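You operate a simulated robot arm through the tools that you are given. There is no shell and no other tool. Be economical: measure what you need, move in short steps, check, and stop when the job is done.

Carry out the task below with a simulated two-armed robot. There is one attempt and no reset: what you move stays moved.

## Task
Take the napkin from the table top and hang it over the handle of the oven door.
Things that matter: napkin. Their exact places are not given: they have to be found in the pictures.

The check looks at the end state, three seconds after you hand in, the way a careful person would. Anything else that was tipped, shoved, dropped, spilled or broken makes it a failure. Flat cloth is picked up by pressing the open fingertips on it (5 to 10 N) and closing them slowly along it; thin cloth reads only 2 to 8 mm in the jaws.

## Robot
Two 7-joint arms with two-finger parallel grippers on one trunk, on a base that drives. Base frame: it is fixed to the floor where the robot stands at the start and does not move with it; the origin is under the middle of the robot, x ahead of it, y to its left, z up. Units: m, degrees, N and s.
The left shoulder is at the start at [0.07, 0.163, 1.045], the right one opposite. Payload 3.43 kg a hand.
The tool frame of a hand sits at the grasp point between the pads (the TCP): z along the fingers, y along the line on which they close. The tips reach 0.034 m beyond it. The gripper opens to 0.128 m. The fingers are 0.024 m wide and 0.012 m thick; the gripper's body (0.048 by 0.13 m) begins 0.096 m behind the TCP.
Orientation is that of the tool frame in the base frame, as [roll, pitch, yaw] about the fixed x, y, z axes, in that order (R = Rz(yaw) Ry(pitch) Rx(roll)). With the fingers straight down and closing along the base's y, the tool's x points along the base's -x, its y along +y and its z along -z.

## Interface
- The arms move only by the tool arm_command. It takes "left_rows", "right_rows" or both (then of equal length, played together; a hand with none holds still); each is a list of rows, each a list of 3 entries, a list of its own where there are three numbers: the shift along the tool's x, y, z in units of 25 mm (1.0 is 25 mm), then the turn, a rotation vector about the tool's x, y, z in units of 8 degrees (1.0 is 8 degrees), then the gripper command, from -1 (shut) to 1 (fully open), values between in proportion. In form: [[[tx, ty, tz], [rx, ry, rz], jaw], ...]. A call has 1 to 20 rows; each row shifts and turns the commanded pose from where the row before left it, along the tool's axes as they then stand. A call with a number of a shift or a turn outside -1 to 1 is refused whole. A row lasts 0.2 s, in which the tool goes at most 0.05 m and 8.6 degrees; a call with a longer step from one row to the next is refused whole, and so is a gripper value outside its range. A pose out of reach is approached as far as the arm can. The call stops where the force on the tool passes 40 N (or 10 N more than at its start, if that is more) or the arm is blocked; 0.2 s more then pass. The fingers move at their own pace (about 0.153 m/s each) and stop on an object; they squeeze with about 43 N. The grip force told is the motor's: it shows also when the fingers shut on nothing. Time passes only in rows, and 0.2 s behind the last, so rows that do not move let the fingers close. The reply holds the time, the measured pose of the TCP, the force on the tool along the base axes, the opening and the grip force, in the units named above and with some noise.
- Cameras (640 x 400 px; columns grow to the right, rows downward): "scene" is now at [0.0879, 0.071, 1.2545]; the picture's right is [0.88, -0.48, -0.00], its down [-0.35, -0.64, -0.68] and it looks along [0.33, 0.60, -0.73] (base axes); focal length 214 px, centre (320, 200). "left" rides on the left gripper at [0.076, 0.011, -0.16] in its tool frame; the picture's right is [-0.15, 0.99, 0.00], its down [-0.88, -0.13, -0.46] and it looks along [-0.45, -0.07, 0.89] (tool axes); focal length 234 px, centre (320, 200). "right" rides on the right gripper at [0.076, -0.011, -0.16] in its tool frame; the picture's right is [0.15, 0.99, 0.00], its down [-0.88, 0.13, -0.46] and it looks along [-0.45, 0.07, 0.89] (tool axes); focal length 234 px, centre (320, 200).
- grab_frame(camera): a new picture of that camera. The clock stands still meanwhile.
- move_column(by): slides the trunk up (or, below 0, down) by that many m; the arms and the scene camera ride with it, the base frame stays. It gives what a move gives, with no picture.
- drive_base(legs): drives the robot by 1 to 6 legs, each [ahead, left, turn to the left] in m, m and degrees, along the robot's own axes; the way and the turn of a leg run together, so that a leg with both is an arc; at most 1.5 m and 180 degrees a leg. The arms and the cameras ride along, it lands a little off, and it stops where it bumps. It gives what a move gives.
- aim_head(pan, tilt): turns the head with the scene camera to pan (to the left, within 86 degrees either way) and tilt (down, from -29 to 69), counted from straight ahead of the robot. It gives what a move gives.
- pixel_to_xyz(camera, pixels): for up to 12 pixels [column, row] of the newest picture of that camera ("zoom" is the newest enlarged one), the place [x, y, z] in the base frame of the surface seen there, good to about 0.002 m. The clock stands still meanwhile.
- zoom(camera, box): a new picture of the part [left, top, right, bottom] of that camera's present view, enlarged. The clock stands still meanwhile.
- hand_in(): hands the job in; it is judged then, once.

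Go step by step. Measure first, check grasps and placings, and put right what went wrong. The budget is 80 turns and 62 pictures, counting those below and the enlarged ones. Unless the task says otherwise, let go and move clear before handing in, and close with one line.

The tools are called after "Request:" as name(argument=value, ...) on one line, values as JSON. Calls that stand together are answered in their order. arm_command: Moves the arms, as the interface text tells. Its arguments: {"type":"object","properties":{"left_rows":{"type":"array","items":{"type":"array"}},"right_rows":{"type":"array","items":{"type":"array"}}},"required":[]} The other tools are called the same way: move_column (by) slides the trunk up or down; drive_base (legs) drives the base; aim_head (pan, tilt) turns the head that bears the scene camera; grab_frame (camera) takes a picture; pixel_to_xyz (camera, pixels) gives the place of the surface under pixels of a picture; zoom (camera, box) takes an enlarged picture of a part of a camera's view; hand_in () hands the job in.

At the start:

```text
time_s: 0.0
left_position: [0.4947, 0.5178, 0.9521]
left_tcp_rot: [179.9, 0.0, 179.9]
left_ft_force: [-0.1, 0.6, 0.1]
left_grip_width: 0.1281
left_gripper_force: 0.0
right_position: [0.7215, 0.0008, 0.9391]
right_tcp_rot: [179.9, 0.1, -180.0]
right_ft_force: [-0.3, -0.8, 0.0]
right_grip_width: 0.1278
right_gripper_force: 0.1
trunk travel left (down, up): [-0.525, 0.415]
robot x, y, heading: [0.001, -0.0017, 0.0]
head pan, tilt: [61.3, 47.0]
```

scene: 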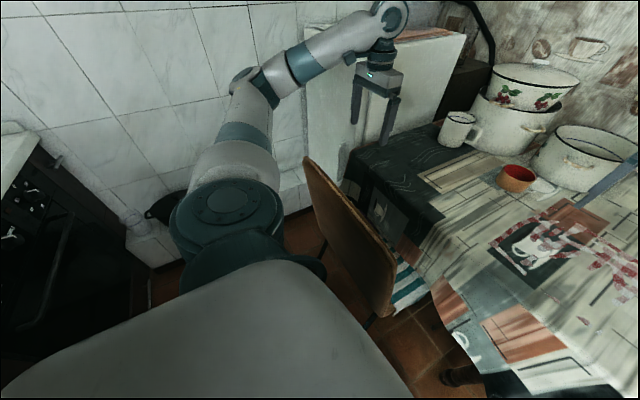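
right: 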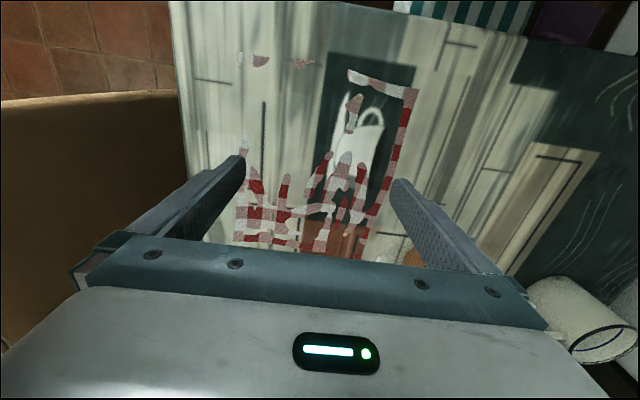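
left: 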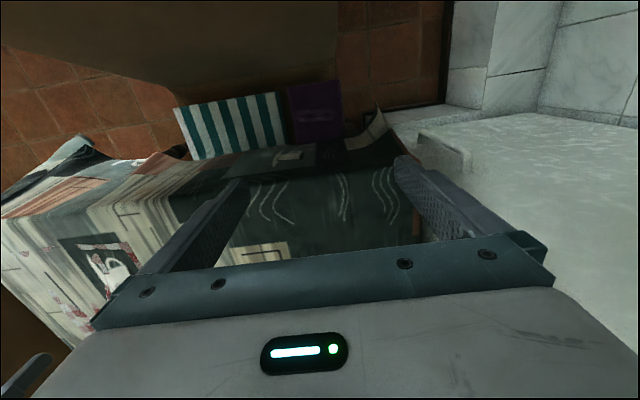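

The right camera shows a red-and-white checked cloth around (320,190) on the table; the oven seems to be at the far left of the scene picture. I'll look at the table first.

Request:
aim_head(pan=0, tilt=45)

Request:
grab_frame(camera="scene")

Request:
pixel_to_xyz(camera="right", pixels=[[350, 75], [415, 92], [365, 250], [240, 240], [245, 145], [320, 190], [260, 60], [300, 220]])

```text
time_s: 1.3
left_position: [0.4957, 0.5179, 0.9523]
left_tcp_rot: [-179.9, 0.0, 180.0]
left_ft_force: [1.0, 0.1, -0.5]
left_grip_width: 0.128
left_gripper_force: 0.0
right_position: [0.7217, 0.0007, 0.939]
right_tcp_rot: [-180.0, 0.0, 180.0]
right_ft_force: [0.1, 0.6, 0.1]
right_grip_width: 0.1278
right_gripper_force: 0.0
trunk travel left (down, up): [-0.525, 0.415]
robot x, y, heading: [0.0022, -0.0021, -0.1]
head pan, tilt: [0.0, 45.0]
```

```text
58 pictures are left
```

scene: 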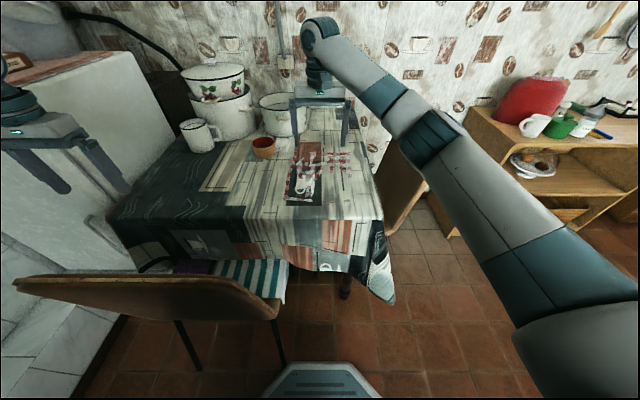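

```text
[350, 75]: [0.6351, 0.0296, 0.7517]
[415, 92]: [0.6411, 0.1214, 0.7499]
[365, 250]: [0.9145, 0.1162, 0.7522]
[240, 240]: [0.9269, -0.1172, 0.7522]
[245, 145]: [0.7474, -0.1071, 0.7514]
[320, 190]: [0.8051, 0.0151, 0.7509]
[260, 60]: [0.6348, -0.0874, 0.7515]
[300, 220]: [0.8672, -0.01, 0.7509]
```

The napkin spans roughly x 0.63–0.93, y −0.12–0.12 at z≈0.751, on a table with mugs and pots near. I'll zoom on it and look for the oven.

Request:
zoom(camera="scene", box=[220, 110, 400, 222])

Request:
zoom(camera="right", box=[200, 20, 460, 270])

Request:
pixel_to_xyz(camera="scene", pixels=[[195, 125], [265, 148], [283, 117], [345, 215], [165, 190], [200, 275], [280, 290], [400, 190], [375, 160], [330, 105]])

Request:
aim_head(pan=86, tilt=35)

Request:
grab_frame(camera="scene")

```text
3.56 times, centred on (310, 166) of scene
```

zoom: 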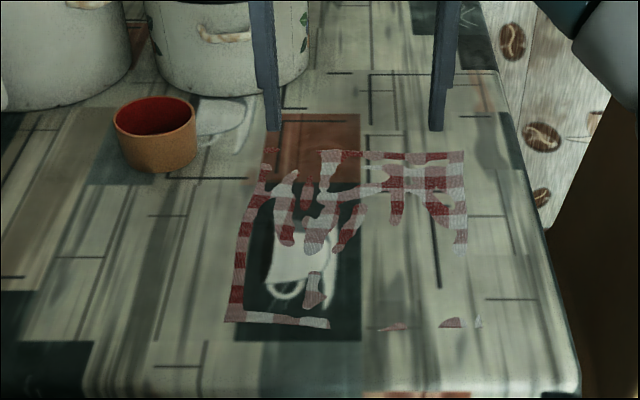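

```text
1.60 times, centred on (330, 145) of right
```

zoom: 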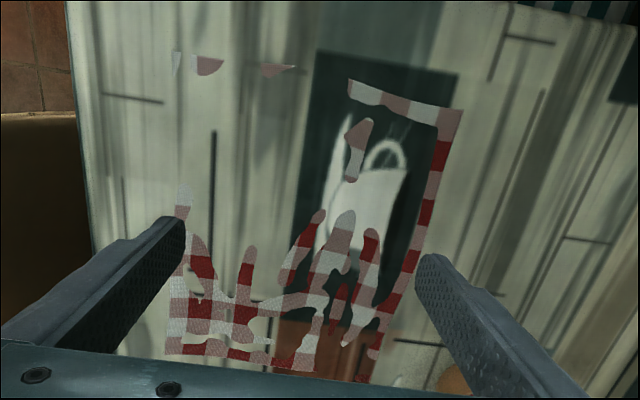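

```text
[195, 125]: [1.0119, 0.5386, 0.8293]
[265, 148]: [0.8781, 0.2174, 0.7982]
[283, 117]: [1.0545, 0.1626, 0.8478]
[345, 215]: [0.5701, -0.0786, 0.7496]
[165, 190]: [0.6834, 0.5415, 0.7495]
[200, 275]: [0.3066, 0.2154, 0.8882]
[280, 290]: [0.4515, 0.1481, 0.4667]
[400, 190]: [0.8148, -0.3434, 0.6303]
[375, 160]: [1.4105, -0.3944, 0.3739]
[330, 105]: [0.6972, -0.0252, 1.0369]
```

```text
time_s: 2.9
left_position: [0.4951, 0.5167, 0.953]
left_tcp_rot: [-179.9, 0.0, 180.0]
left_ft_force: [0.2, 0.8, -0.5]
left_grip_width: 0.1277
left_gripper_force: 0.1
right_position: [0.722, 0.0013, 0.9396]
right_tcp_rot: [-180.0, 0.0, -180.0]
right_ft_force: [-0.2, -0.1, -1.0]
right_grip_width: 0.1282
right_gripper_force: 0.0
trunk travel left (down, up): [-0.525, 0.415]
robot x, y, heading: [0.0032, -0.0028, -0.1]
head pan, tilt: [85.9, 35.0]
```

```text
55 pictures are left
```

scene: 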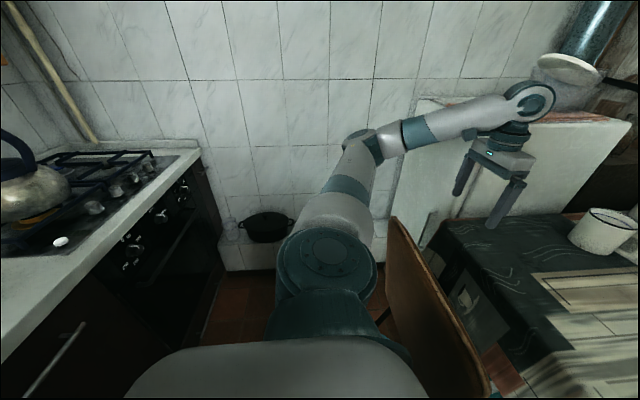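

The stove is behind-left of the robot, its front facing +x; knobs at (130,250). I'll zoom on it and measure.

Request:
zoom(camera="scene", box=[0, 140, 260, 390])

Request:
pixel_to_xyz(camera="scene", pixels=[[200, 150], [130, 235], [185, 187], [60, 355], [80, 325], [150, 290], [180, 270], [210, 200], [220, 270], [30, 385], [100, 390], [265, 225]])

```text
1.60 times, centred on (130, 265) of scene
```

zoom: 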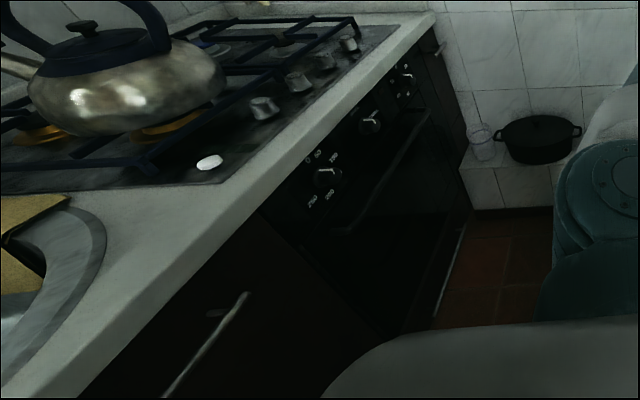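

```text
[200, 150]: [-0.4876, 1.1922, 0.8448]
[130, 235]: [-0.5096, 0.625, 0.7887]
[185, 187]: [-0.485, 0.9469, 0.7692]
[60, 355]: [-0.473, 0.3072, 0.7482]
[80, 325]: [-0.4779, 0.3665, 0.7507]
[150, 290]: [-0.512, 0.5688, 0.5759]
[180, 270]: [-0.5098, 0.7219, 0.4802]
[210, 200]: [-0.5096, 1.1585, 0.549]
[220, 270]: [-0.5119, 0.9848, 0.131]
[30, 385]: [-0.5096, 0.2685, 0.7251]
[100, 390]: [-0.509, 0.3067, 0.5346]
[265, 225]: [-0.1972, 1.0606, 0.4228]
```

The oven handle is the dark bar from zoom (430,112) to (338,232); I'll measure it.

Request:
pixel_to_xyz(camera="zoom", pixels=[[428, 114], [415, 130], [400, 148], [385, 165], [370, 188], [355, 210], [342, 230], [332, 232], [350, 228], [375, 190], [380, 190], [365, 185]])

Request:
zoom(camera="scene", box=[110, 170, 210, 270])

```text
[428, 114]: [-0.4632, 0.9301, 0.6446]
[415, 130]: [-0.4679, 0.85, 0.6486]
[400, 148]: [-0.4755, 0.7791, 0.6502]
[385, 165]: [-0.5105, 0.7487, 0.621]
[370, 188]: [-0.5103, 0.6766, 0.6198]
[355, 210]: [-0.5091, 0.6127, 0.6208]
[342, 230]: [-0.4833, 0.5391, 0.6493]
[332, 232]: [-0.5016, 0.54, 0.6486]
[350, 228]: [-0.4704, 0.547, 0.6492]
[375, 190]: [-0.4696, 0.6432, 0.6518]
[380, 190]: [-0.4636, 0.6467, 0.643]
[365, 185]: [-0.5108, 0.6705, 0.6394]
```

```text
4.00 times, centred on (160, 220) of scene
```

zoom: 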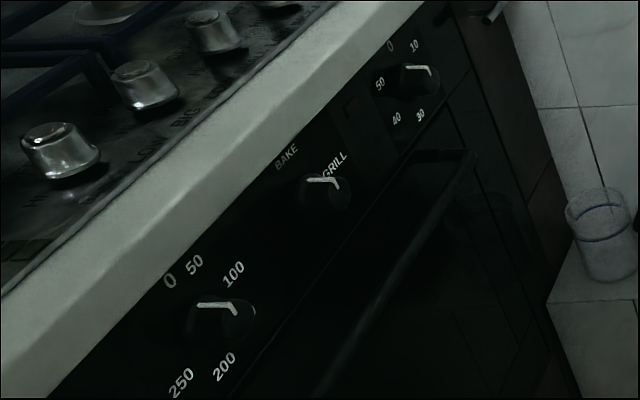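

The bar runs along y from 0.54 to 0.93 at x≈−0.47, z≈0.65, with the door face at x=−0.51. The plan is to pinch the napkin about 10 cm from its far edge, so that a tail drops behind the bar and the rest hangs in front. I'll bring the right hand over x≈0.82 and lower it close to the cloth.

Request:
arm_command(right_rows=[[[-1, 0, 0], [0, 0, 0], 0.1], [[-1, 0, 0], [0, 0, 0], 0.1], [[-1, 0, 0], [0, 0, 0], 0.1], [[-0.9, 0, 0], [0, 0, 0], 0.1], [[0, 0, 1], [0, 0, 0], 0.1], [[0, 0, 1], [0, 0, 0], 0.1], [[0, 0, 1], [0, 0, 0], 0.1], [[0, 0, 1], [0, 0, 0], 0.1], [[0, 0, 1], [0, 0, 0], 0.1], [[0, 0, 0.4], [0, 0, 0], 0.1], [[0, 0, 0], [0, 0, 0], 0.1]])

Request:
grab_frame(camera="right")

Request:
aim_head(pan=0, tilt=45)

Request:
grab_frame(camera="scene")

```text
time_s: 5.3
left_position: [0.4955, 0.5162, 0.9518]
left_tcp_rot: [180.0, 0.0, -180.0]
left_ft_force: [-0.1, -0.5, -0.3]
left_grip_width: 0.1281
left_gripper_force: 0.2
right_position: [0.7895, -0.0039, 0.8016]
right_tcp_rot: [180.0, 0.0, 179.9]
right_ft_force: [0.2, -0.1, 0.0]
right_grip_width: 0.0702
right_gripper_force: 0.1
right hand out of reach, approached as far as the arm can: row 3, 4
trunk travel left (down, up): [-0.525, 0.415]
robot x, y, heading: [0.0, -0.0031, 0.1]
head pan, tilt: [85.9, 35.0]
```

```text
52 pictures are left
```

right: 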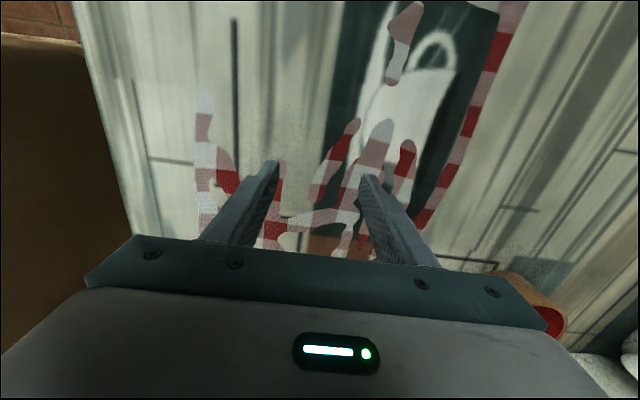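

```text
time_s: 6.9
left_position: [0.495, 0.5159, 0.9526]
left_tcp_rot: [179.9, -0.1, 180.0]
left_ft_force: [-0.4, 0.4, -0.1]
left_grip_width: 0.1282
left_gripper_force: 0.0
right_position: [0.7892, -0.003, 0.8019]
right_tcp_rot: [-179.9, 0.0, 179.9]
right_ft_force: [0.0, -0.8, 0.5]
right_grip_width: 0.0704
right_gripper_force: 0.1
trunk travel left (down, up): [-0.525, 0.415]
robot x, y, heading: [-0.0029, 0.0025, 0.0]
head pan, tilt: [0.0, 45.0]
```

```text
51 pictures are left
```

scene: 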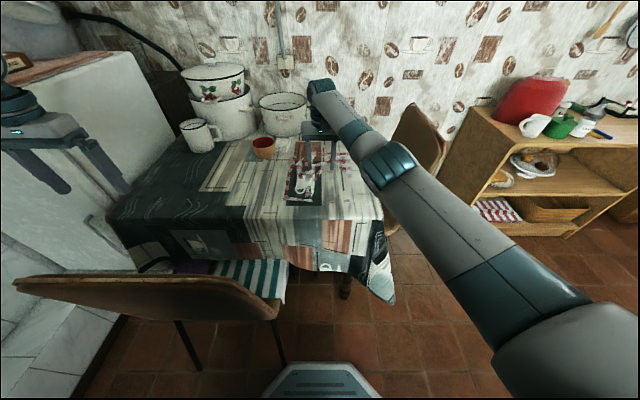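

The arm stopped short at x=0.789 while high; now that it is lower I'll extend about 3 cm more and come down in small steps.

Request:
arm_command(right_rows=[[[-0.7, 0, 0], [0, 0, 0], 0.1], [[-0.6, 0.1, 0], [0, 0, 0], 0.1], [[0, 0, 0.3], [0, 0, 0], 0.1], [[0, 0, 0.2], [0, 0, 0], 0.1], [[0, 0, 0], [0, 0, 0], 0.1]])

```text
time_s: 8.1
left_position: [0.4955, 0.516, 0.952]
left_tcp_rot: [180.0, 0.0, 179.9]
left_ft_force: [0.5, -0.4, -0.3]
left_grip_width: 0.1279
left_gripper_force: 0.0
right_position: [0.8007, -0.0067, 0.7887]
right_tcp_rot: [-180.0, -0.1, 179.9]
right_ft_force: [0.6, -0.2, 0.2]
right_grip_width: 0.0704
right_gripper_force: 0.0
right hand out of reach, approached as far as the arm can: row 1, 2
trunk travel left (down, up): [-0.525, 0.415]
robot x, y, heading: [0.0001, -0.001, 0.1]
head pan, tilt: [0.0, 45.0]
```

At x=0.80 that leaves a tail of about 11 cm and a main part of about 15 cm, which suits the plan. I'll press down gently.

Request:
arm_command(right_rows=[[[0, 0, 0.1], [0, 0, 0], 0.1], [[0, 0, 0.08], [0, 0, 0], 0.1], [[0, 0, 0], [0, 0, 0], 0.1]])

```text
time_s: 8.9
left_position: [0.4952, 0.5157, 0.9525]
left_tcp_rot: [179.9, 0.0, 179.9]
left_ft_force: [0.3, -0.3, -0.3]
left_grip_width: 0.1282
left_gripper_force: 0.0
right_position: [0.8019, -0.0061, 0.7849]
right_tcp_rot: [-179.9, 0.0, -180.0]
right_ft_force: [0.2, -0.4, 1.5]
right_grip_width: 0.0704
right_gripper_force: 0.1
trunk travel left (down, up): [-0.525, 0.415]
robot x, y, heading: [0.0044, 0.0028, -0.1]
head pan, tilt: [0.0, 45.0]
```

Contact is just beginning at 1.5 N; I'll press a little more.

Request:
arm_command(right_rows=[[[0, 0, 0.06], [0, 0, 0], 0.1], [[0, 0, 0], [0, 0, 0], 0.1]])

```text
time_s: 9.5
left_position: [0.4935, 0.5168, 0.9536]
left_tcp_rot: [180.0, 0.1, 179.9]
left_ft_force: [1.0, 0.3, 0.1]
left_grip_width: 0.128
left_gripper_force: 0.1
right_position: [0.8004, -0.0066, 0.7857]
right_tcp_rot: [-180.0, 0.0, 179.8]
right_ft_force: [1.5, -0.9, 10.6]
right_grip_width: 0.0703
right_gripper_force: 0.0
trunk travel left (down, up): [-0.525, 0.415]
robot x, y, heading: [-0.0027, 0.0027, 0.2]
head pan, tilt: [0.0, 45.0]
```

The force is 10.6 N, so I'll ease off slightly and close slowly.

Request:
arm_command(right_rows=[[[0, 0, -0.015], [0, 0, 0], 0.05], [[0, 0, 0], [0, 0, 0], -0.05], [[0, 0, 0], [0, 0, 0], -0.15], [[0, 0, 0], [0, 0, 0], -0.25], [[0, 0, 0], [0, 0, 0], -0.35], [[0, 0, 0], [0, 0, 0], -0.45], [[0, 0, 0], [0, 0, 0], -0.55], [[0, 0, 0], [0, 0, 0], -0.65], [[0, 0, 0], [0, 0, 0], -0.75], [[0, 0, 0], [0, 0, 0], -0.85], [[0, 0, 0], [0, 0, 0], -0.92], [[0, 0, 0], [0, 0, 0], -1], [[0, 0, 0], [0, 0, 0], -1], [[0, 0, 0], [0, 0, 0], -1]])

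Request:
grab_frame(camera="right")

```text
time_s: 12.5
left_position: [0.4936, 0.5169, 0.9528]
left_tcp_rot: [-179.9, 0.1, -180.0]
left_ft_force: [-0.6, 0.1, 0.0]
left_grip_width: 0.1281
left_gripper_force: 0.1
right_position: [0.8005, -0.0077, 0.7847]
right_tcp_rot: [-180.0, 0.1, -179.9]
right_ft_force: [0.7, 0.0, 13.9]
right_grip_width: 0.0061
right_gripper_force: 39.8
trunk travel left (down, up): [-0.525, 0.415]
robot x, y, heading: [0.003, -0.0009, -0.1]
head pan, tilt: [0.0, 45.0]
```

```text
50 pictures are left
```

right: 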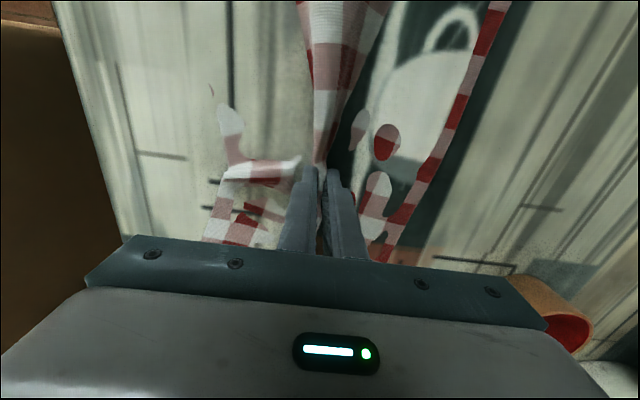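

The grip width of 6 mm and a clear ridge at (330,100) show the cloth is held. I'll lift slowly straight up.

Request:
arm_command(right_rows=[[[0, 0, -0.4], [0, 0, 0], -1], [[0, 0, -0.6], [0, 0, 0], -1], [[0, 0, -0.8], [0, 0, 0], -1], [[0.2, 0, -0.8], [0, 0, 0], -1], [[0.2, 0, -0.8], [0, 0, 0], -1], [[0.3, 0, -0.8], [0, 0, 0], -1], [[0.3, 0, -0.8], [0, 0, 0], -1], [[0.4, 0, -0.8], [0, 0, 0], -1], [[0.4, 0, -0.8], [0, 0, 0], -1], [[0.4, 0, -0.8], [0, 0, 0], -1], [[0.4, 0, -0.8], [0, 0, 0], -1], [[0.4, 0, -0.8], [0, 0, 0], -1]])

Request:
grab_frame(camera="scene")

Request:
grab_frame(camera="right")

```text
time_s: 15.1
left_position: [0.4937, 0.5163, 0.9532]
left_tcp_rot: [180.0, 0.0, 180.0]
left_ft_force: [-0.3, -0.4, 0.6]
left_grip_width: 0.1282
left_gripper_force: 0.1
right_position: [0.7247, -0.007, 1.0072]
right_tcp_rot: [180.0, -0.1, 179.8]
right_ft_force: [0.1, -0.4, 1.0]
right_grip_width: 0.0057
right_gripper_force: 39.6
trunk travel left (down, up): [-0.525, 0.415]
robot x, y, heading: [-0.0011, -0.0013, 0.0]
head pan, tilt: [0.0, 45.0]
```

```text
49 pictures are left
```

scene: 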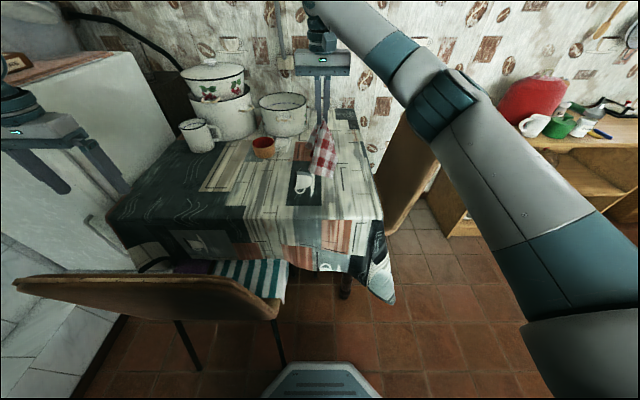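

```text
48 pictures are left
```

right: 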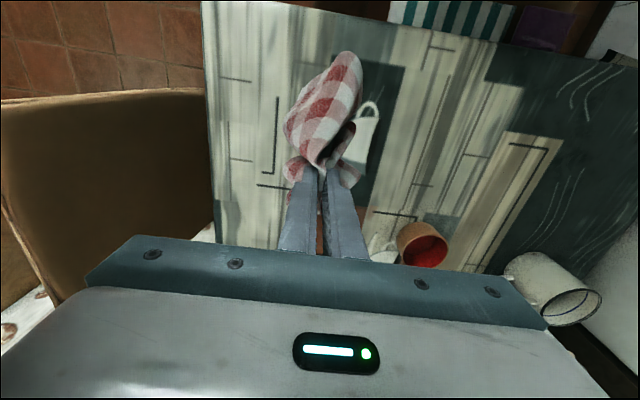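

The napkin hangs well from the right hand, clear of the table. I'll raise the trunk and draw both arms in before driving.

Request:
move_column(by=0.15)

Request:
arm_command(right_rows=[[[0.8, -0.5, 0], [0, 0, 0], -1], [[1, -0.5, 0], [0, 0, 0], -1], [[1, -0.5, 0], [0, 0, 0], -1], [[1, -0.5, 0], [0, 0, 0], -1], [[1, -0.5, 0], [0, 0, 0], -1], [[1, -0.5, 0], [0, 0, 0], -1], [[1, -0.5, 0], [0, 0, 0], -1], [[1, -0.5, 0], [0, 0, 0], -1], [[1, -0.5, 0], [0, 0, 0], -1], [[1, -0.5, 0], [0, 0, 0], -1], [[1, -0.5, 0], [0, 0, 0], -1]], left_rows=[[[0, -0.8, 0], [0, 0, 0], 0], [[0, -0.8, 0], [0, 0, 0], -1], [[0, -0.8, 0], [0, 0, 0], -1], [[0, -0.8, 0], [0, 0, 0], -1], [[0.5, -0.8, 0], [0, 0, 0], -1], [[0.5, -0.8, 0], [0, 0, 0], -1], [[0.5, -0.8, 0], [0, 0, 0], -1], [[0.5, -0.8, 0], [0, 0, 0], -1], [[0.5, -0.8, 0], [0, 0, 0], -1], [[0.5, -0.8, 0], [0, 0, 0], -1], [[0, -0.8, 0], [0, 0, 0], -1]])

Request:
aim_head(pan=60, tilt=55)

Request:
grab_frame(camera="scene")

```text
time_s: 16.9
left_position: [0.4956, 0.5179, 1.1028]
left_tcp_rot: [-180.0, 0.0, 180.0]
left_ft_force: [-0.5, -0.3, 1.0]
left_grip_width: 0.1277
left_gripper_force: 0.1
right_position: [0.7262, -0.0066, 1.1588]
right_tcp_rot: [-179.9, -0.1, -180.0]
right_ft_force: [-0.1, -0.2, -0.5]
right_grip_width: 0.0057
right_gripper_force: 40.0
trunk travel left (down, up): [-0.675, 0.265]
robot x, y, heading: [0.0011, 0.0008, -0.0]
head pan, tilt: [0.0, 45.0]
```

```text
time_s: 19.3
left_position: [0.419, 0.2943, 1.1018]
left_tcp_rot: [179.9, 0.0, -179.9]
left_ft_force: [-0.4, -0.3, -0.3]
left_grip_width: 0.0
left_gripper_force: 32.8
right_position: [0.4547, -0.1437, 1.1598]
right_tcp_rot: [180.0, 0.0, 180.0]
right_ft_force: [-0.7, -1.0, -0.7]
right_grip_width: 0.0057
right_gripper_force: 40.4
trunk travel left (down, up): [-0.675, 0.265]
robot x, y, heading: [0.0005, -0.0002, 0.0]
head pan, tilt: [0.0, 45.0]
```

```text
time_s: 20.6
left_position: [0.4207, 0.2971, 1.1022]
left_tcp_rot: [-179.9, 0.0, -180.0]
left_ft_force: [0.2, 0.7, 0.3]
left_grip_width: 0.0
left_gripper_force: 32.9
right_position: [0.4552, -0.1426, 1.1595]
right_tcp_rot: [179.9, 0.0, 180.0]
right_ft_force: [-0.5, 0.0, 0.0]
right_grip_width: 0.0056
right_gripper_force: 39.7
trunk travel left (down, up): [-0.675, 0.265]
robot x, y, heading: [0.0027, 0.0017, 0.3]
head pan, tilt: [60.0, 55.0]
```

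```text
47 pictures are left
```

scene: 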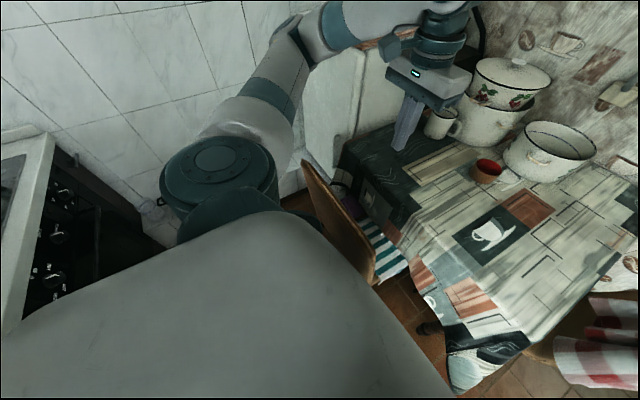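

The table is undisturbed. I'll turn left in stages, looking as I go.

Request:
drive_base(legs=[[0, 0, 70]])

Request:
aim_head(pan=50, tilt=40)

Request:
grab_frame(camera="scene")

```text
time_s: 24.0
left_position: [-0.1338, 0.4966, 1.1029]
left_tcp_rot: [-179.9, 0.0, -110.0]
left_ft_force: [0.0, -0.1, -0.2]
left_grip_width: 0.0
left_gripper_force: 33.2
right_position: [0.2915, 0.38, 1.158]
right_tcp_rot: [180.0, 0.0, -110.1]
right_ft_force: [-0.2, -0.2, 0.1]
right_grip_width: 0.0054
right_gripper_force: 39.7
trunk travel left (down, up): [-0.675, 0.265]
robot x, y, heading: [-0.0008, 0.0011, 69.9]
head pan, tilt: [60.0, 55.0]
```

```text
time_s: 24.8
left_position: [-0.1348, 0.4968, 1.102]
left_tcp_rot: [-180.0, -0.1, -110.1]
left_ft_force: [0.2, 0.4, -0.4]
left_grip_width: 0.0
left_gripper_force: 33.0
right_position: [0.2905, 0.3783, 1.1587]
right_tcp_rot: [180.0, 0.1, -110.1]
right_ft_force: [0.2, 0.1, -0.3]
right_grip_width: 0.0057
right_gripper_force: 39.8
trunk travel left (down, up): [-0.675, 0.265]
robot x, y, heading: [-0.001, -0.0018, 70.0]
head pan, tilt: [50.0, 40.0]
```

```text
46 pictures are left
```

scene: 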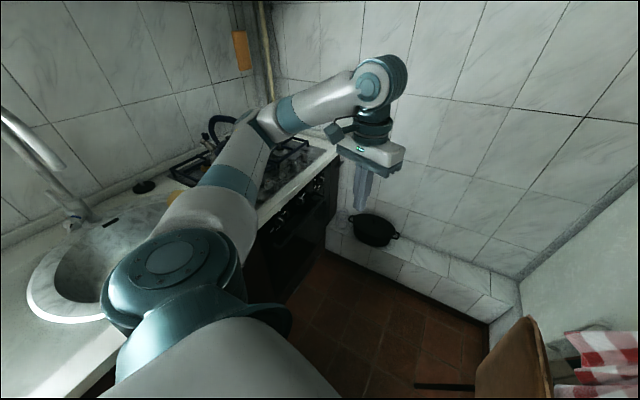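

The sink and faucet at (40,150) lie where the left elbow will sweep; I'll measure them, the free floor and the chair.

Request:
pixel_to_xyz(camera="scene", pixels=[[40, 150], [15, 120], [75, 215], [215, 130], [150, 270], [240, 165], [265, 125], [375, 225], [510, 380], [530, 330], [600, 360], [370, 350]])

```text
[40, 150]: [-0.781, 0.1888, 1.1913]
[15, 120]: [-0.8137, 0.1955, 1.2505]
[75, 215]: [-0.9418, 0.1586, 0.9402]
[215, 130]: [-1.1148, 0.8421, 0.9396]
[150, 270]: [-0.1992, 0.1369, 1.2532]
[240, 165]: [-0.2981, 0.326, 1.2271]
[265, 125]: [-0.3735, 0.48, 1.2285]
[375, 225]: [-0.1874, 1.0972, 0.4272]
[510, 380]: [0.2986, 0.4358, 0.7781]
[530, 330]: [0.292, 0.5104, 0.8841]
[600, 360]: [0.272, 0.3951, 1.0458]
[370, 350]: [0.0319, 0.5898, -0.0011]
```

The sweep is clear: the faucet starts beyond x=−0.78 and the elbow reaches about 0.61. I'll turn on to 150° and shift to about (−0.05, 0.25).

Request:
drive_base(legs=[[0, 0, 80], [0.168, -0.19, 0]])

Request:
aim_head(pan=-20, tilt=50)

Request:
grab_frame(camera="scene")

```text
time_s: 30.0
left_position: [-0.5623, 0.2032, 1.1025]
left_tcp_rot: [-179.9, 0.0, -30.4]
left_ft_force: [-0.2, 0.0, -0.3]
left_grip_width: 0.0003
left_gripper_force: 33.3
right_position: [-0.3696, 0.5992, 1.1598]
right_tcp_rot: [180.0, 0.1, -30.4]
right_ft_force: [0.2, 0.0, -0.5]
right_grip_width: 0.002
right_gripper_force: 36.8
trunk travel left (down, up): [-0.675, 0.265]
robot x, y, heading: [-0.0516, 0.2462, 149.6]
head pan, tilt: [50.0, 40.0]
```

```text
time_s: 31.4
left_position: [-0.5621, 0.2041, 1.1023]
left_tcp_rot: [-179.9, 0.0, -30.4]
left_ft_force: [0.2, -0.2, 0.4]
left_grip_width: 0.0001
left_gripper_force: 32.7
right_position: [-0.3702, 0.5996, 1.1583]
right_tcp_rot: [180.0, 0.0, -30.4]
right_ft_force: [-0.9, -0.2, -0.5]
right_grip_width: 0.0018
right_gripper_force: 36.9
trunk travel left (down, up): [-0.675, 0.265]
robot x, y, heading: [-0.051, 0.2434, 149.3]
head pan, tilt: [-20.0, 50.0]
```

```text
45 pictures are left
```

scene: 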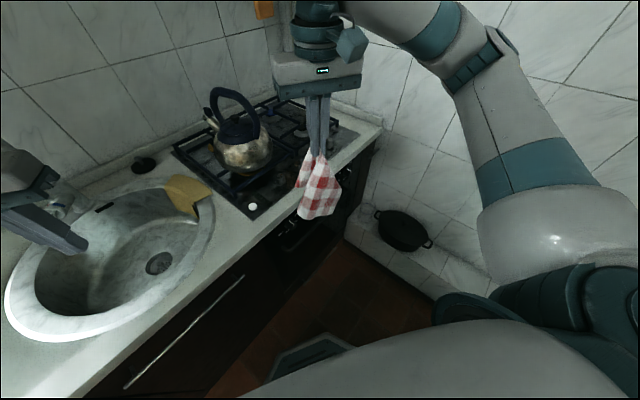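

Grip width dropped to 2 mm, but the cloth at (320,185) is still held. I'll zoom to see how it hangs.

Request:
zoom(camera="scene", box=[240, 80, 400, 240])

Request:
pixel_to_xyz(camera="zoom", pixels=[[280, 310], [265, 350], [240, 340], [400, 420], [300, 540], [360, 560]])

Request:
grab_frame(camera="right")

```text
2.50 times, centred on (320, 160) of scene
```

zoom: 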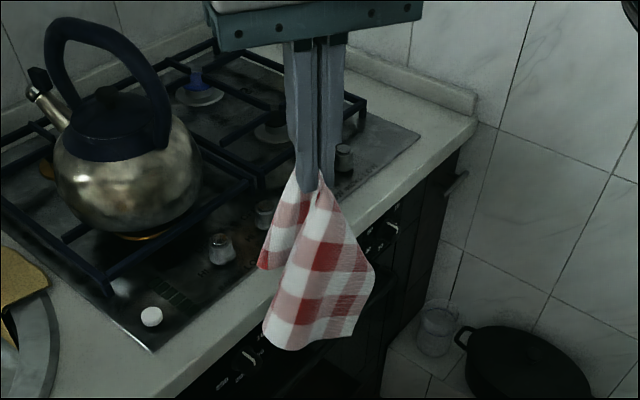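

```text
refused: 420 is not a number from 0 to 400
```

```text
43 pictures are left
```

right: 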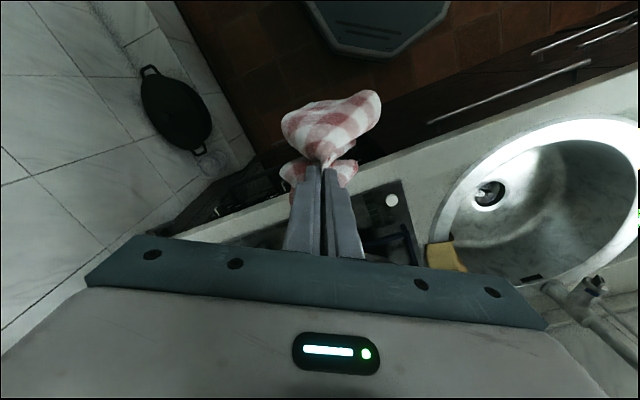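

The tail (far side) and main part (near side) hang separately, as wanted. I'll measure their bottom points.

Request:
zoom(camera="scene", box=[270, 130, 370, 230])

Request:
pixel_to_xyz(camera="scene", pixels=[[318, 157], [308, 168], [305, 184], [302, 215], [315, 217], [332, 205], [334, 180], [311, 160], [345, 205], [342, 225], [300, 236]])

```text
4.00 times, centred on (320, 180) of scene
```

zoom: 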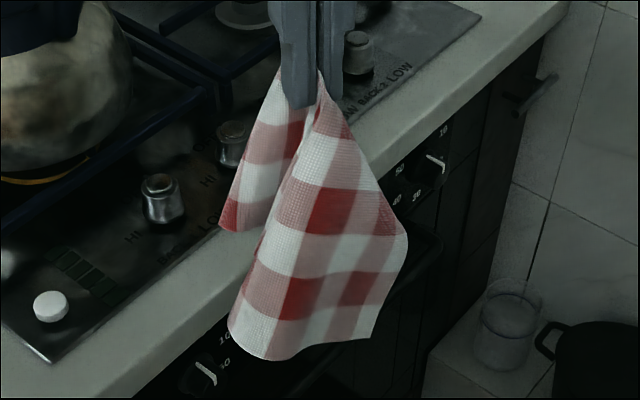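

```text
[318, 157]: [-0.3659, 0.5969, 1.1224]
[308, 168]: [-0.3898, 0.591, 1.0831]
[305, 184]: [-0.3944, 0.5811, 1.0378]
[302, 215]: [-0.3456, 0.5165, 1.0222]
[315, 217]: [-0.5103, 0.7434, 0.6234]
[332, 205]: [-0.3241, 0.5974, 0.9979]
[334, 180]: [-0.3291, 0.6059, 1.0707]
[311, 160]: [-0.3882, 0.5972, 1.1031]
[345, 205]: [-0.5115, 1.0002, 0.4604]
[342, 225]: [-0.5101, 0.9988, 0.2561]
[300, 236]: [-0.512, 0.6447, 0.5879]
```

Tail is about 10 cm and main about 14 cm. I'll square the hand to the stove (yaw to 0), tilt the fingers 35° toward it, and lower the trunk.

Request:
arm_command(right_rows=[[[0, 0, 0], [0, 0, -0.95], -1], [[0, 0, 0], [0, 0, -0.95], -1], [[0, 0, 0], [0, 0, -0.95], -1], [[0, 0, 0], [0, 0, -0.95], -1], [[0, 0, 0], [0, -0.875, 0], -1], [[0, 0, 0], [0, -0.875, 0], -1], [[0, 0, 0], [0, -0.875, 0], -1], [[0, 0, 0], [0, -0.875, 0], -1], [[0, 0, 0], [0, -0.875, 0], -1], [[0, 0, 0], [0, 0, 0], -1]])

Request:
move_column(by=-0.15)

Request:
grab_frame(camera="scene")

```text
time_s: 33.6
left_position: [-0.5626, 0.2035, 1.103]
left_tcp_rot: [180.0, 0.0, -30.4]
left_ft_force: [-1.1, 0.3, 0.4]
left_grip_width: 0.0
left_gripper_force: 33.0
right_position: [-0.3711, 0.5987, 1.1583]
right_tcp_rot: [180.0, 35.0, 0.0]
right_ft_force: [-0.6, 0.2, -0.3]
right_grip_width: 0.0021
right_gripper_force: 36.7
trunk travel left (down, up): [-0.675, 0.265]
robot x, y, heading: [-0.0486, 0.2465, 149.2]
head pan, tilt: [-20.0, 50.0]
```

```text
time_s: 35.4
left_position: [-0.5615, 0.2025, 0.9533]
left_tcp_rot: [-180.0, 0.0, -30.3]
left_ft_force: [-0.1, -0.7, 0.4]
left_grip_width: 0.0001
left_gripper_force: 32.6
right_position: [-0.3708, 0.6002, 1.0091]
right_tcp_rot: [179.9, 35.0, 0.0]
right_ft_force: [-0.5, -0.8, -0.6]
right_grip_width: 0.0019
right_gripper_force: 36.9
trunk travel left (down, up): [-0.525, 0.415]
robot x, y, heading: [-0.0466, 0.2468, 149.3]
head pan, tilt: [-20.0, 50.0]
```

```text
41 pictures are left
```

scene: 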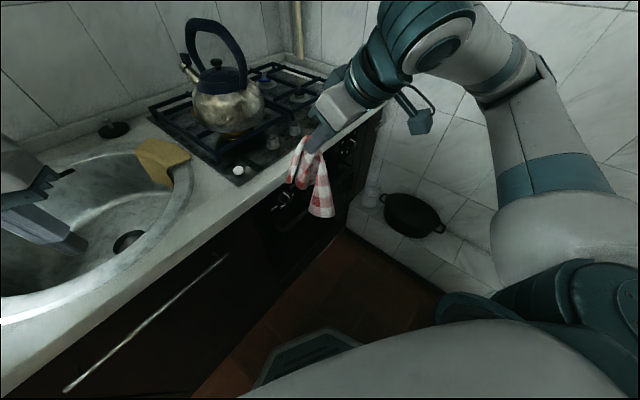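

Let me zoom in on the cloth and knobs before going down.

Request:
zoom(camera="scene", box=[250, 120, 390, 240])

Request:
pixel_to_xyz(camera="zoom", pixels=[[180, 250], [155, 275], [210, 280], [95, 330], [195, 350], [440, 130], [260, 140], [300, 330], [150, 210], [205, 200], [60, 395], [175, 390]])

```text
3.33 times, centred on (320, 180) of scene
```

zoom: 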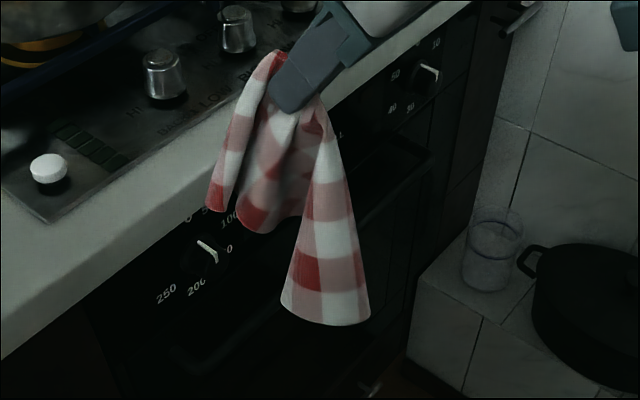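

```text
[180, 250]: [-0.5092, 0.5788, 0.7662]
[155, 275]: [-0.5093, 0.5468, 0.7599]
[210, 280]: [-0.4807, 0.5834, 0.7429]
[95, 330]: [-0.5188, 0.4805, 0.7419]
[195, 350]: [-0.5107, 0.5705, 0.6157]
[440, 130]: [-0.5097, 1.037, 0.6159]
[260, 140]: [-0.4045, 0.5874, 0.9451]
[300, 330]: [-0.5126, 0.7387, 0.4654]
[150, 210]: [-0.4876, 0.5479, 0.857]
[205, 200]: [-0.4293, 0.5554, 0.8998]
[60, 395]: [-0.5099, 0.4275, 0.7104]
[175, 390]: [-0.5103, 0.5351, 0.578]
```

Knobs sit near y=0.585 and about 0.74 at z≈0.74, so I'll hang the cloth at y≈0.67. I'll descend in front of the counter to a tip height of about 0.78.

Request:
arm_command(right_rows=[[[0.426, -0.28, 0.678], [0, 0, 0], -1], [[0.426, -0.28, 0.678], [0, 0, 0], -1], [[0.426, -0.28, 0.678], [0, 0, 0], -1], [[0.426, -0.28, 0.678], [0, 0, 0], -1], [[0.426, -0.28, 0.678], [0, 0, 0], -1], [[0.426, -0.28, 0.678], [0, 0, 0], -1], [[0.426, -0.28, 0.678], [0, 0, 0], -1], [[0.426, -0.28, 0.678], [0, 0, 0], -1], [[0.426, -0.28, 0.678], [0, 0, 0], -1], [[0.426, -0.28, 0.678], [0, 0, 0], -1], [[0, 0, 0], [0, 0, 0], -1]])

Request:
zoom(camera="scene", box=[250, 130, 410, 270])

Request:
grab_frame(camera="right")

```text
time_s: 37.8
left_position: [-0.5618, 0.2034, 0.9524]
left_tcp_rot: [180.0, 0.0, -30.4]
left_ft_force: [0.8, 0.5, 0.0]
left_grip_width: 0.0002
left_gripper_force: 33.2
right_position: [-0.3919, 0.675, 0.8137]
right_tcp_rot: [180.0, 35.0, 0.0]
right_ft_force: [0.2, 0.7, 0.7]
right_grip_width: 0.0023
right_gripper_force: 36.6
right hand out of reach, approached as far as the arm can: row 1, 2, 3
trunk travel left (down, up): [-0.525, 0.415]
robot x, y, heading: [-0.0497, 0.2438, 149.7]
head pan, tilt: [-20.0, 50.0]
```

```text
2.86 times, centred on (330, 200) of scene
```

zoom: 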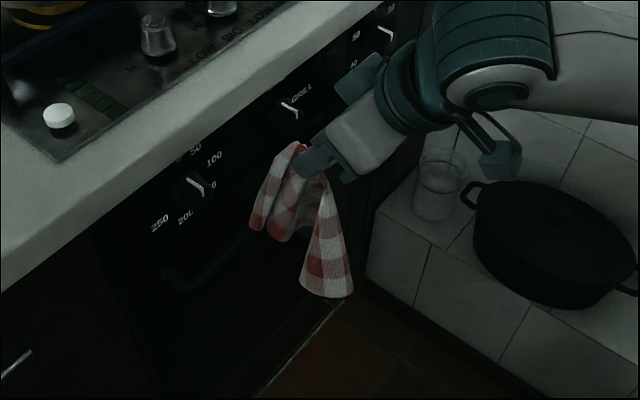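

```text
38 pictures are left
```

right: 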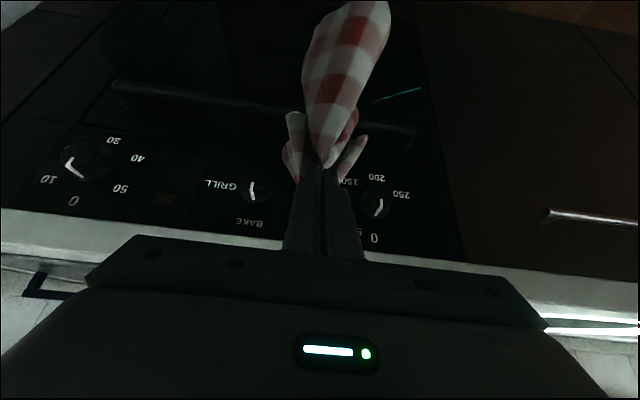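

The right camera shows the whole bar from (115,88) to (410,135), with the cloth between knobs. I'll measure the bar and tail ends precisely.

Request:
pixel_to_xyz(camera="right", pixels=[[130, 88], [200, 96], [200, 104], [260, 104], [260, 110], [400, 130], [260, 120], [290, 150], [350, 165], [345, 140], [352, 120], [345, 20]])

Request:
zoom(camera="right", box=[230, 60, 430, 200])

```text
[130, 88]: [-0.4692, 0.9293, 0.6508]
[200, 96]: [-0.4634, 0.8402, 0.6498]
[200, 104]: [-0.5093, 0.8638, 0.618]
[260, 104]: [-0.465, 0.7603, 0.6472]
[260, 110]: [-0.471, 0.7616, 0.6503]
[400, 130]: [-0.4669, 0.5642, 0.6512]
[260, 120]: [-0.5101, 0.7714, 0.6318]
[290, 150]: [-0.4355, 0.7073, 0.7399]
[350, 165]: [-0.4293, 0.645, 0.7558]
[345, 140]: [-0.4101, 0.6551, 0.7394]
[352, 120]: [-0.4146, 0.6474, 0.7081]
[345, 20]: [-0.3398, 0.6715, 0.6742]
```

```text
2.86 times, centred on (330, 130) of right
```

zoom: 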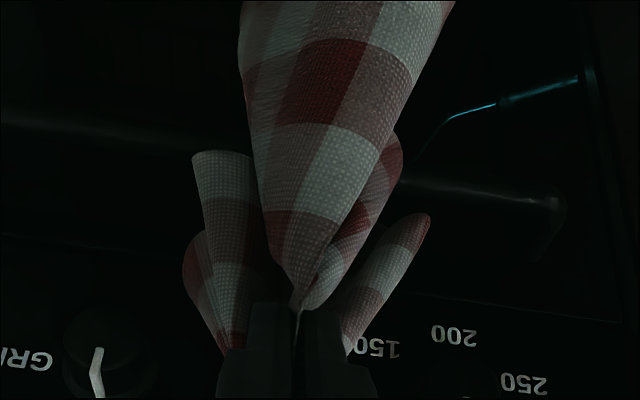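

Tail ends are at about z=0.70, above the bar top at 0.651 (bar x −0.463 to −0.472). I'll move in until the tips are over the gap at x≈−0.485, still above the bar.

Request:
arm_command(right_rows=[[[-0.41, 0, 0.445], [0, 0, 0], -1], [[-0.41, 0, 0.445], [0, 0, 0], -1], [[-0.41, 0, 0.445], [0, 0, 0], -1], [[-0.41, 0, 0.445], [0, 0, 0], -1], [[-0.41, 0, 0.445], [0, 0, 0], -1], [[0, 0, 0], [0, 0, 0], -1], [[0, 0, 0], [0, 0, 0], -1]])

Request:
grab_frame(camera="right")

Request:
zoom(camera="scene", box=[250, 130, 410, 270])

```text
time_s: 39.4
left_position: [-0.5624, 0.2044, 0.9514]
left_tcp_rot: [-180.0, 0.0, -30.5]
left_ft_force: [0.4, -0.5, -0.6]
left_grip_width: 0.0002
left_gripper_force: 33.5
right_position: [-0.4646, 0.6747, 0.797]
right_tcp_rot: [-179.9, 35.0, 0.0]
right_ft_force: [0.6, -0.3, 0.8]
right_grip_width: 0.0019
right_gripper_force: 36.9
trunk travel left (down, up): [-0.525, 0.415]
robot x, y, heading: [-0.05, 0.2494, 149.7]
head pan, tilt: [-20.0, 50.0]
```

```text
36 pictures are left
```

right: 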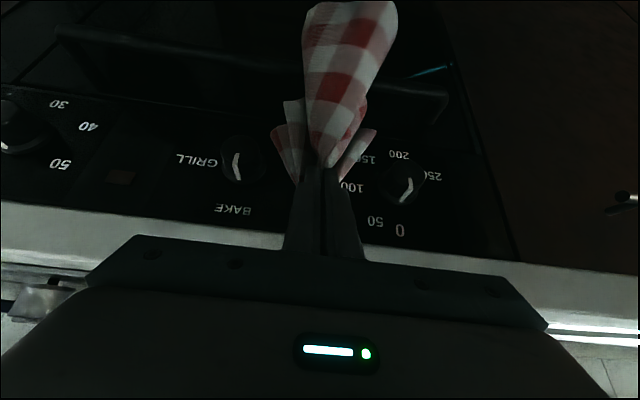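

```text
2.86 times, centred on (330, 200) of scene
```

zoom: 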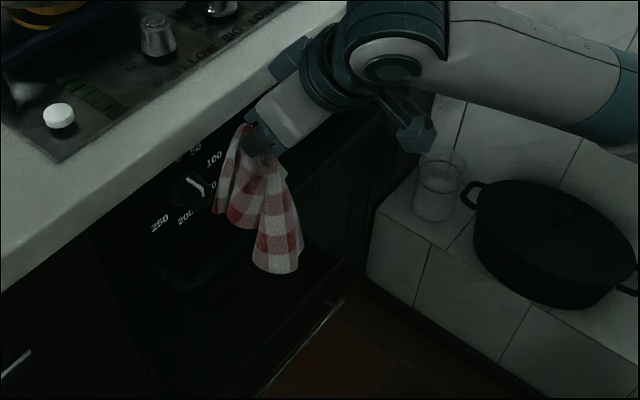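

The tail is behind the bar line and clear of the knobs. I'll lower 7 cm straight down.

Request:
arm_command(right_rows=[[[0.267, 0, 0.383], [0, 0, 0], -1], [[0.267, 0, 0.383], [0, 0, 0], -1], [[0.267, 0, 0.383], [0, 0, 0], -1], [[0.267, 0, 0.383], [0, 0, 0], -1], [[0.267, 0, 0.383], [0, 0, 0], -1], [[0.267, 0, 0.383], [0, 0, 0], -1], [[0, 0, 0], [0, 0, 0], -1], [[0, 0, 0], [0, 0, 0], -1]])

Request:
zoom(camera="right", box=[200, 0, 440, 200])

Request:
zoom(camera="scene", box=[260, 150, 380, 260])

```text
time_s: 41.2
left_position: [-0.5615, 0.2042, 0.9519]
left_tcp_rot: [179.9, 0.1, -30.4]
left_ft_force: [-0.1, -0.4, 0.1]
left_grip_width: 0.0
left_gripper_force: 33.1
right_position: [-0.4633, 0.6758, 0.7271]
right_tcp_rot: [180.0, 35.0, 0.0]
right_ft_force: [0.1, -0.3, -0.4]
right_grip_width: 0.0018
right_gripper_force: 36.6
trunk travel left (down, up): [-0.525, 0.415]
robot x, y, heading: [-0.0455, 0.2443, 149.5]
head pan, tilt: [-20.0, 50.0]
```

```text
2.00 times, centred on (320, 100) of right
```

zoom: 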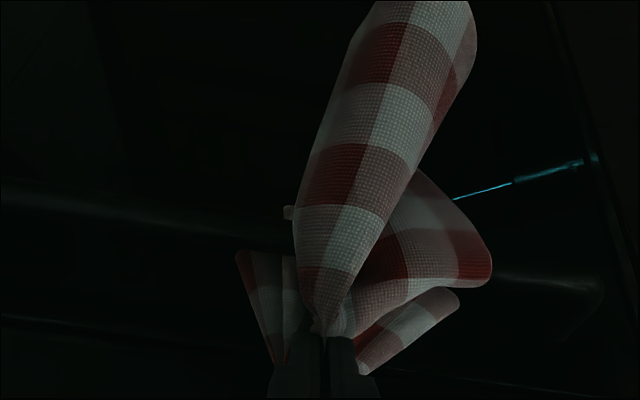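

```text
3.64 times, centred on (320, 205) of scene
```

zoom: 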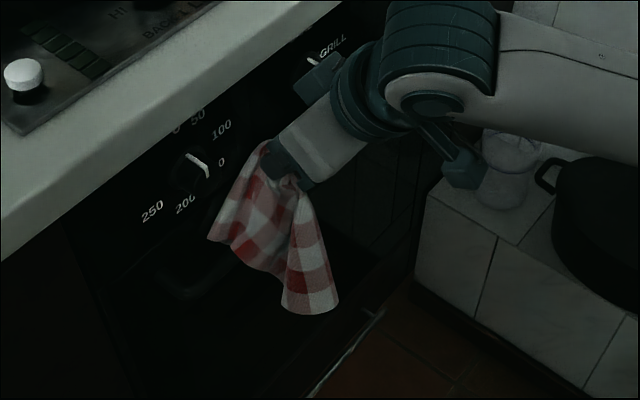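

I'll measure the flaps to learn which sit behind the bar and which lie over it.

Request:
pixel_to_xyz(camera="right", pixels=[[322, 128], [340, 127], [338, 143], [414, 122], [440, 135], [415, 140], [395, 173], [420, 150], [430, 147], [440, 120], [420, 95], [345, 107]])

Request:
pixel_to_xyz(camera="scene", pixels=[[290, 215], [295, 205], [310, 218], [302, 222], [312, 205], [318, 234], [300, 195]])

Request:
zoom(camera="right", box=[280, 80, 400, 190])

```text
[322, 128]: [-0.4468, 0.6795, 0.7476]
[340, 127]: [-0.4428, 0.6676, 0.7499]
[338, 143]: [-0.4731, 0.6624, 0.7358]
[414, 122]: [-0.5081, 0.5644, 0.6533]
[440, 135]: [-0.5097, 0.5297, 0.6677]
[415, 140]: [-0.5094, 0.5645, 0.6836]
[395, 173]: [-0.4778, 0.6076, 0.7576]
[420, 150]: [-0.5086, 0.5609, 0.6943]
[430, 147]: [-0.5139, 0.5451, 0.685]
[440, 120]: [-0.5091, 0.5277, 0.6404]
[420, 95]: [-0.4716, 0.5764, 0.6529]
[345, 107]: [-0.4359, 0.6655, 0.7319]
```

```text
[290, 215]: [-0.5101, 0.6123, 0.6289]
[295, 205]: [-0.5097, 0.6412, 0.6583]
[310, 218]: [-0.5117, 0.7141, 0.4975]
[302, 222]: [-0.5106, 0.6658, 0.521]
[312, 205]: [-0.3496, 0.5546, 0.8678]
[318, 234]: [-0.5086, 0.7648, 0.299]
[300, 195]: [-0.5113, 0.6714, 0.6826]
```

```text
3.64 times, centred on (340, 135) of right
```

zoom: 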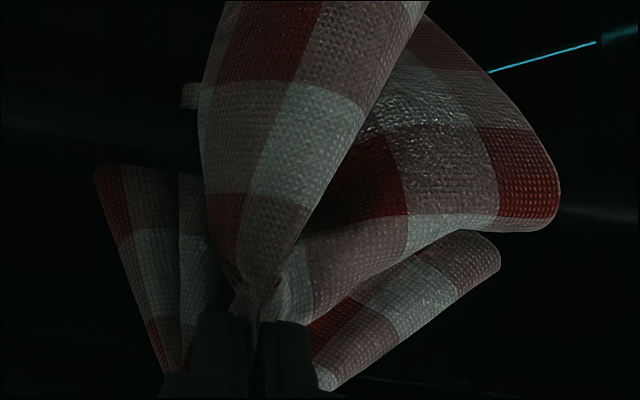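

Those coordinates came from an older frame, so I'll use the newest zoom instead.

Request:
pixel_to_xyz(camera="zoom", pixels=[[115, 190], [150, 220], [190, 95], [450, 245], [485, 250], [540, 210], [500, 150], [420, 90], [330, 370], [400, 260], [590, 215], [60, 125]])

```text
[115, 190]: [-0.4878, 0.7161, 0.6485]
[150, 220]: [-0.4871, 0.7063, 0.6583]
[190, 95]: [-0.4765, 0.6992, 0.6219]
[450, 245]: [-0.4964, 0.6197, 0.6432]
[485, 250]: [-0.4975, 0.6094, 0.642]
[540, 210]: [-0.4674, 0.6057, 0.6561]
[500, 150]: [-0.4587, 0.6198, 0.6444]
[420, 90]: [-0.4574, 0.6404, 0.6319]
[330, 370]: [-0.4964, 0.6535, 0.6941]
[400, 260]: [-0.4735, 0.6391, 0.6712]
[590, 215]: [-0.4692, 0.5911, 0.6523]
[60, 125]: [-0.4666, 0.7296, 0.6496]
```

The two tail corners (x≈−0.49, z<0.65) are already behind the bar, and the middle flap rests on it. The gap is about 38 mm, so I'll lower the tips about 5 cm into it to get more cloth behind.

Request:
arm_command(right_rows=[[[0.16, 0, 0.384], [0, 0, 0], -1], [[0.16, 0, 0.384], [0, 0, 0], -1], [[0.16, 0, 0.384], [0, 0, 0], -1], [[0.16, 0, 0.384], [0, 0, 0], -1], [[0.16, 0, 0.384], [0, 0, 0], -1], [[0, 0, 0], [0, 0, 0], -1], [[0, 0, 0], [0, 0, 0], -1]])

Request:
zoom(camera="right", box=[240, 40, 420, 190])

Request:
pixel_to_xyz(camera="zoom", pixels=[[120, 220], [150, 250], [190, 200], [450, 245], [420, 250], [480, 200], [400, 150], [360, 300], [320, 260], [250, 150], [590, 250], [60, 160]])

```text
time_s: 42.8
left_position: [-0.5621, 0.2027, 0.9518]
left_tcp_rot: [-180.0, 0.0, -30.4]
left_ft_force: [0.5, -0.4, -0.4]
left_grip_width: 0.0
left_gripper_force: 32.9
right_position: [-0.4759, 0.6761, 0.6777]
right_tcp_rot: [-179.9, 35.3, 0.0]
right_ft_force: [-5.2, 0.1, 10.2]
right_grip_width: 0.0019
right_gripper_force: 36.9
trunk travel left (down, up): [-0.525, 0.415]
robot x, y, heading: [-0.0496, 0.2441, 149.4]
head pan, tilt: [-20.0, 50.0]
```

```text
2.67 times, centred on (330, 115) of right
```

zoom: 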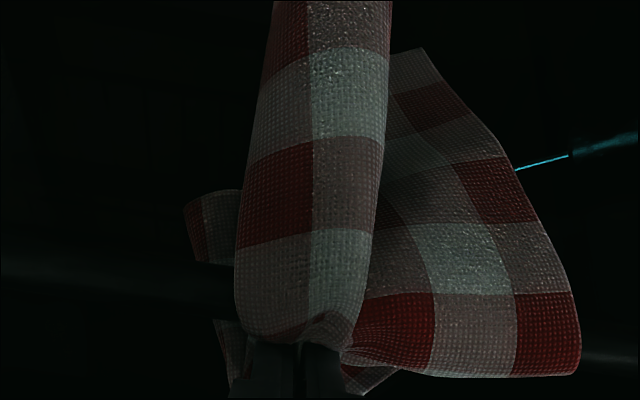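

```text
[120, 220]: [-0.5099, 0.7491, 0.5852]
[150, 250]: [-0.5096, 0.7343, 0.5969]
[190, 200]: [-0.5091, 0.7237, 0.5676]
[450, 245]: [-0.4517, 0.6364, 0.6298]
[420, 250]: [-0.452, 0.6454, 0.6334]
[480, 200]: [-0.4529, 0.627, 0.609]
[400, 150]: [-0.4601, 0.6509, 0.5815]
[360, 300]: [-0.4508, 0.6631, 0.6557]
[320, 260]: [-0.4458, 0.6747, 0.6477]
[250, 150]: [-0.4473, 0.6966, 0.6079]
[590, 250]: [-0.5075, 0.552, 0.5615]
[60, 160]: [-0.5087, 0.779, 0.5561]
```

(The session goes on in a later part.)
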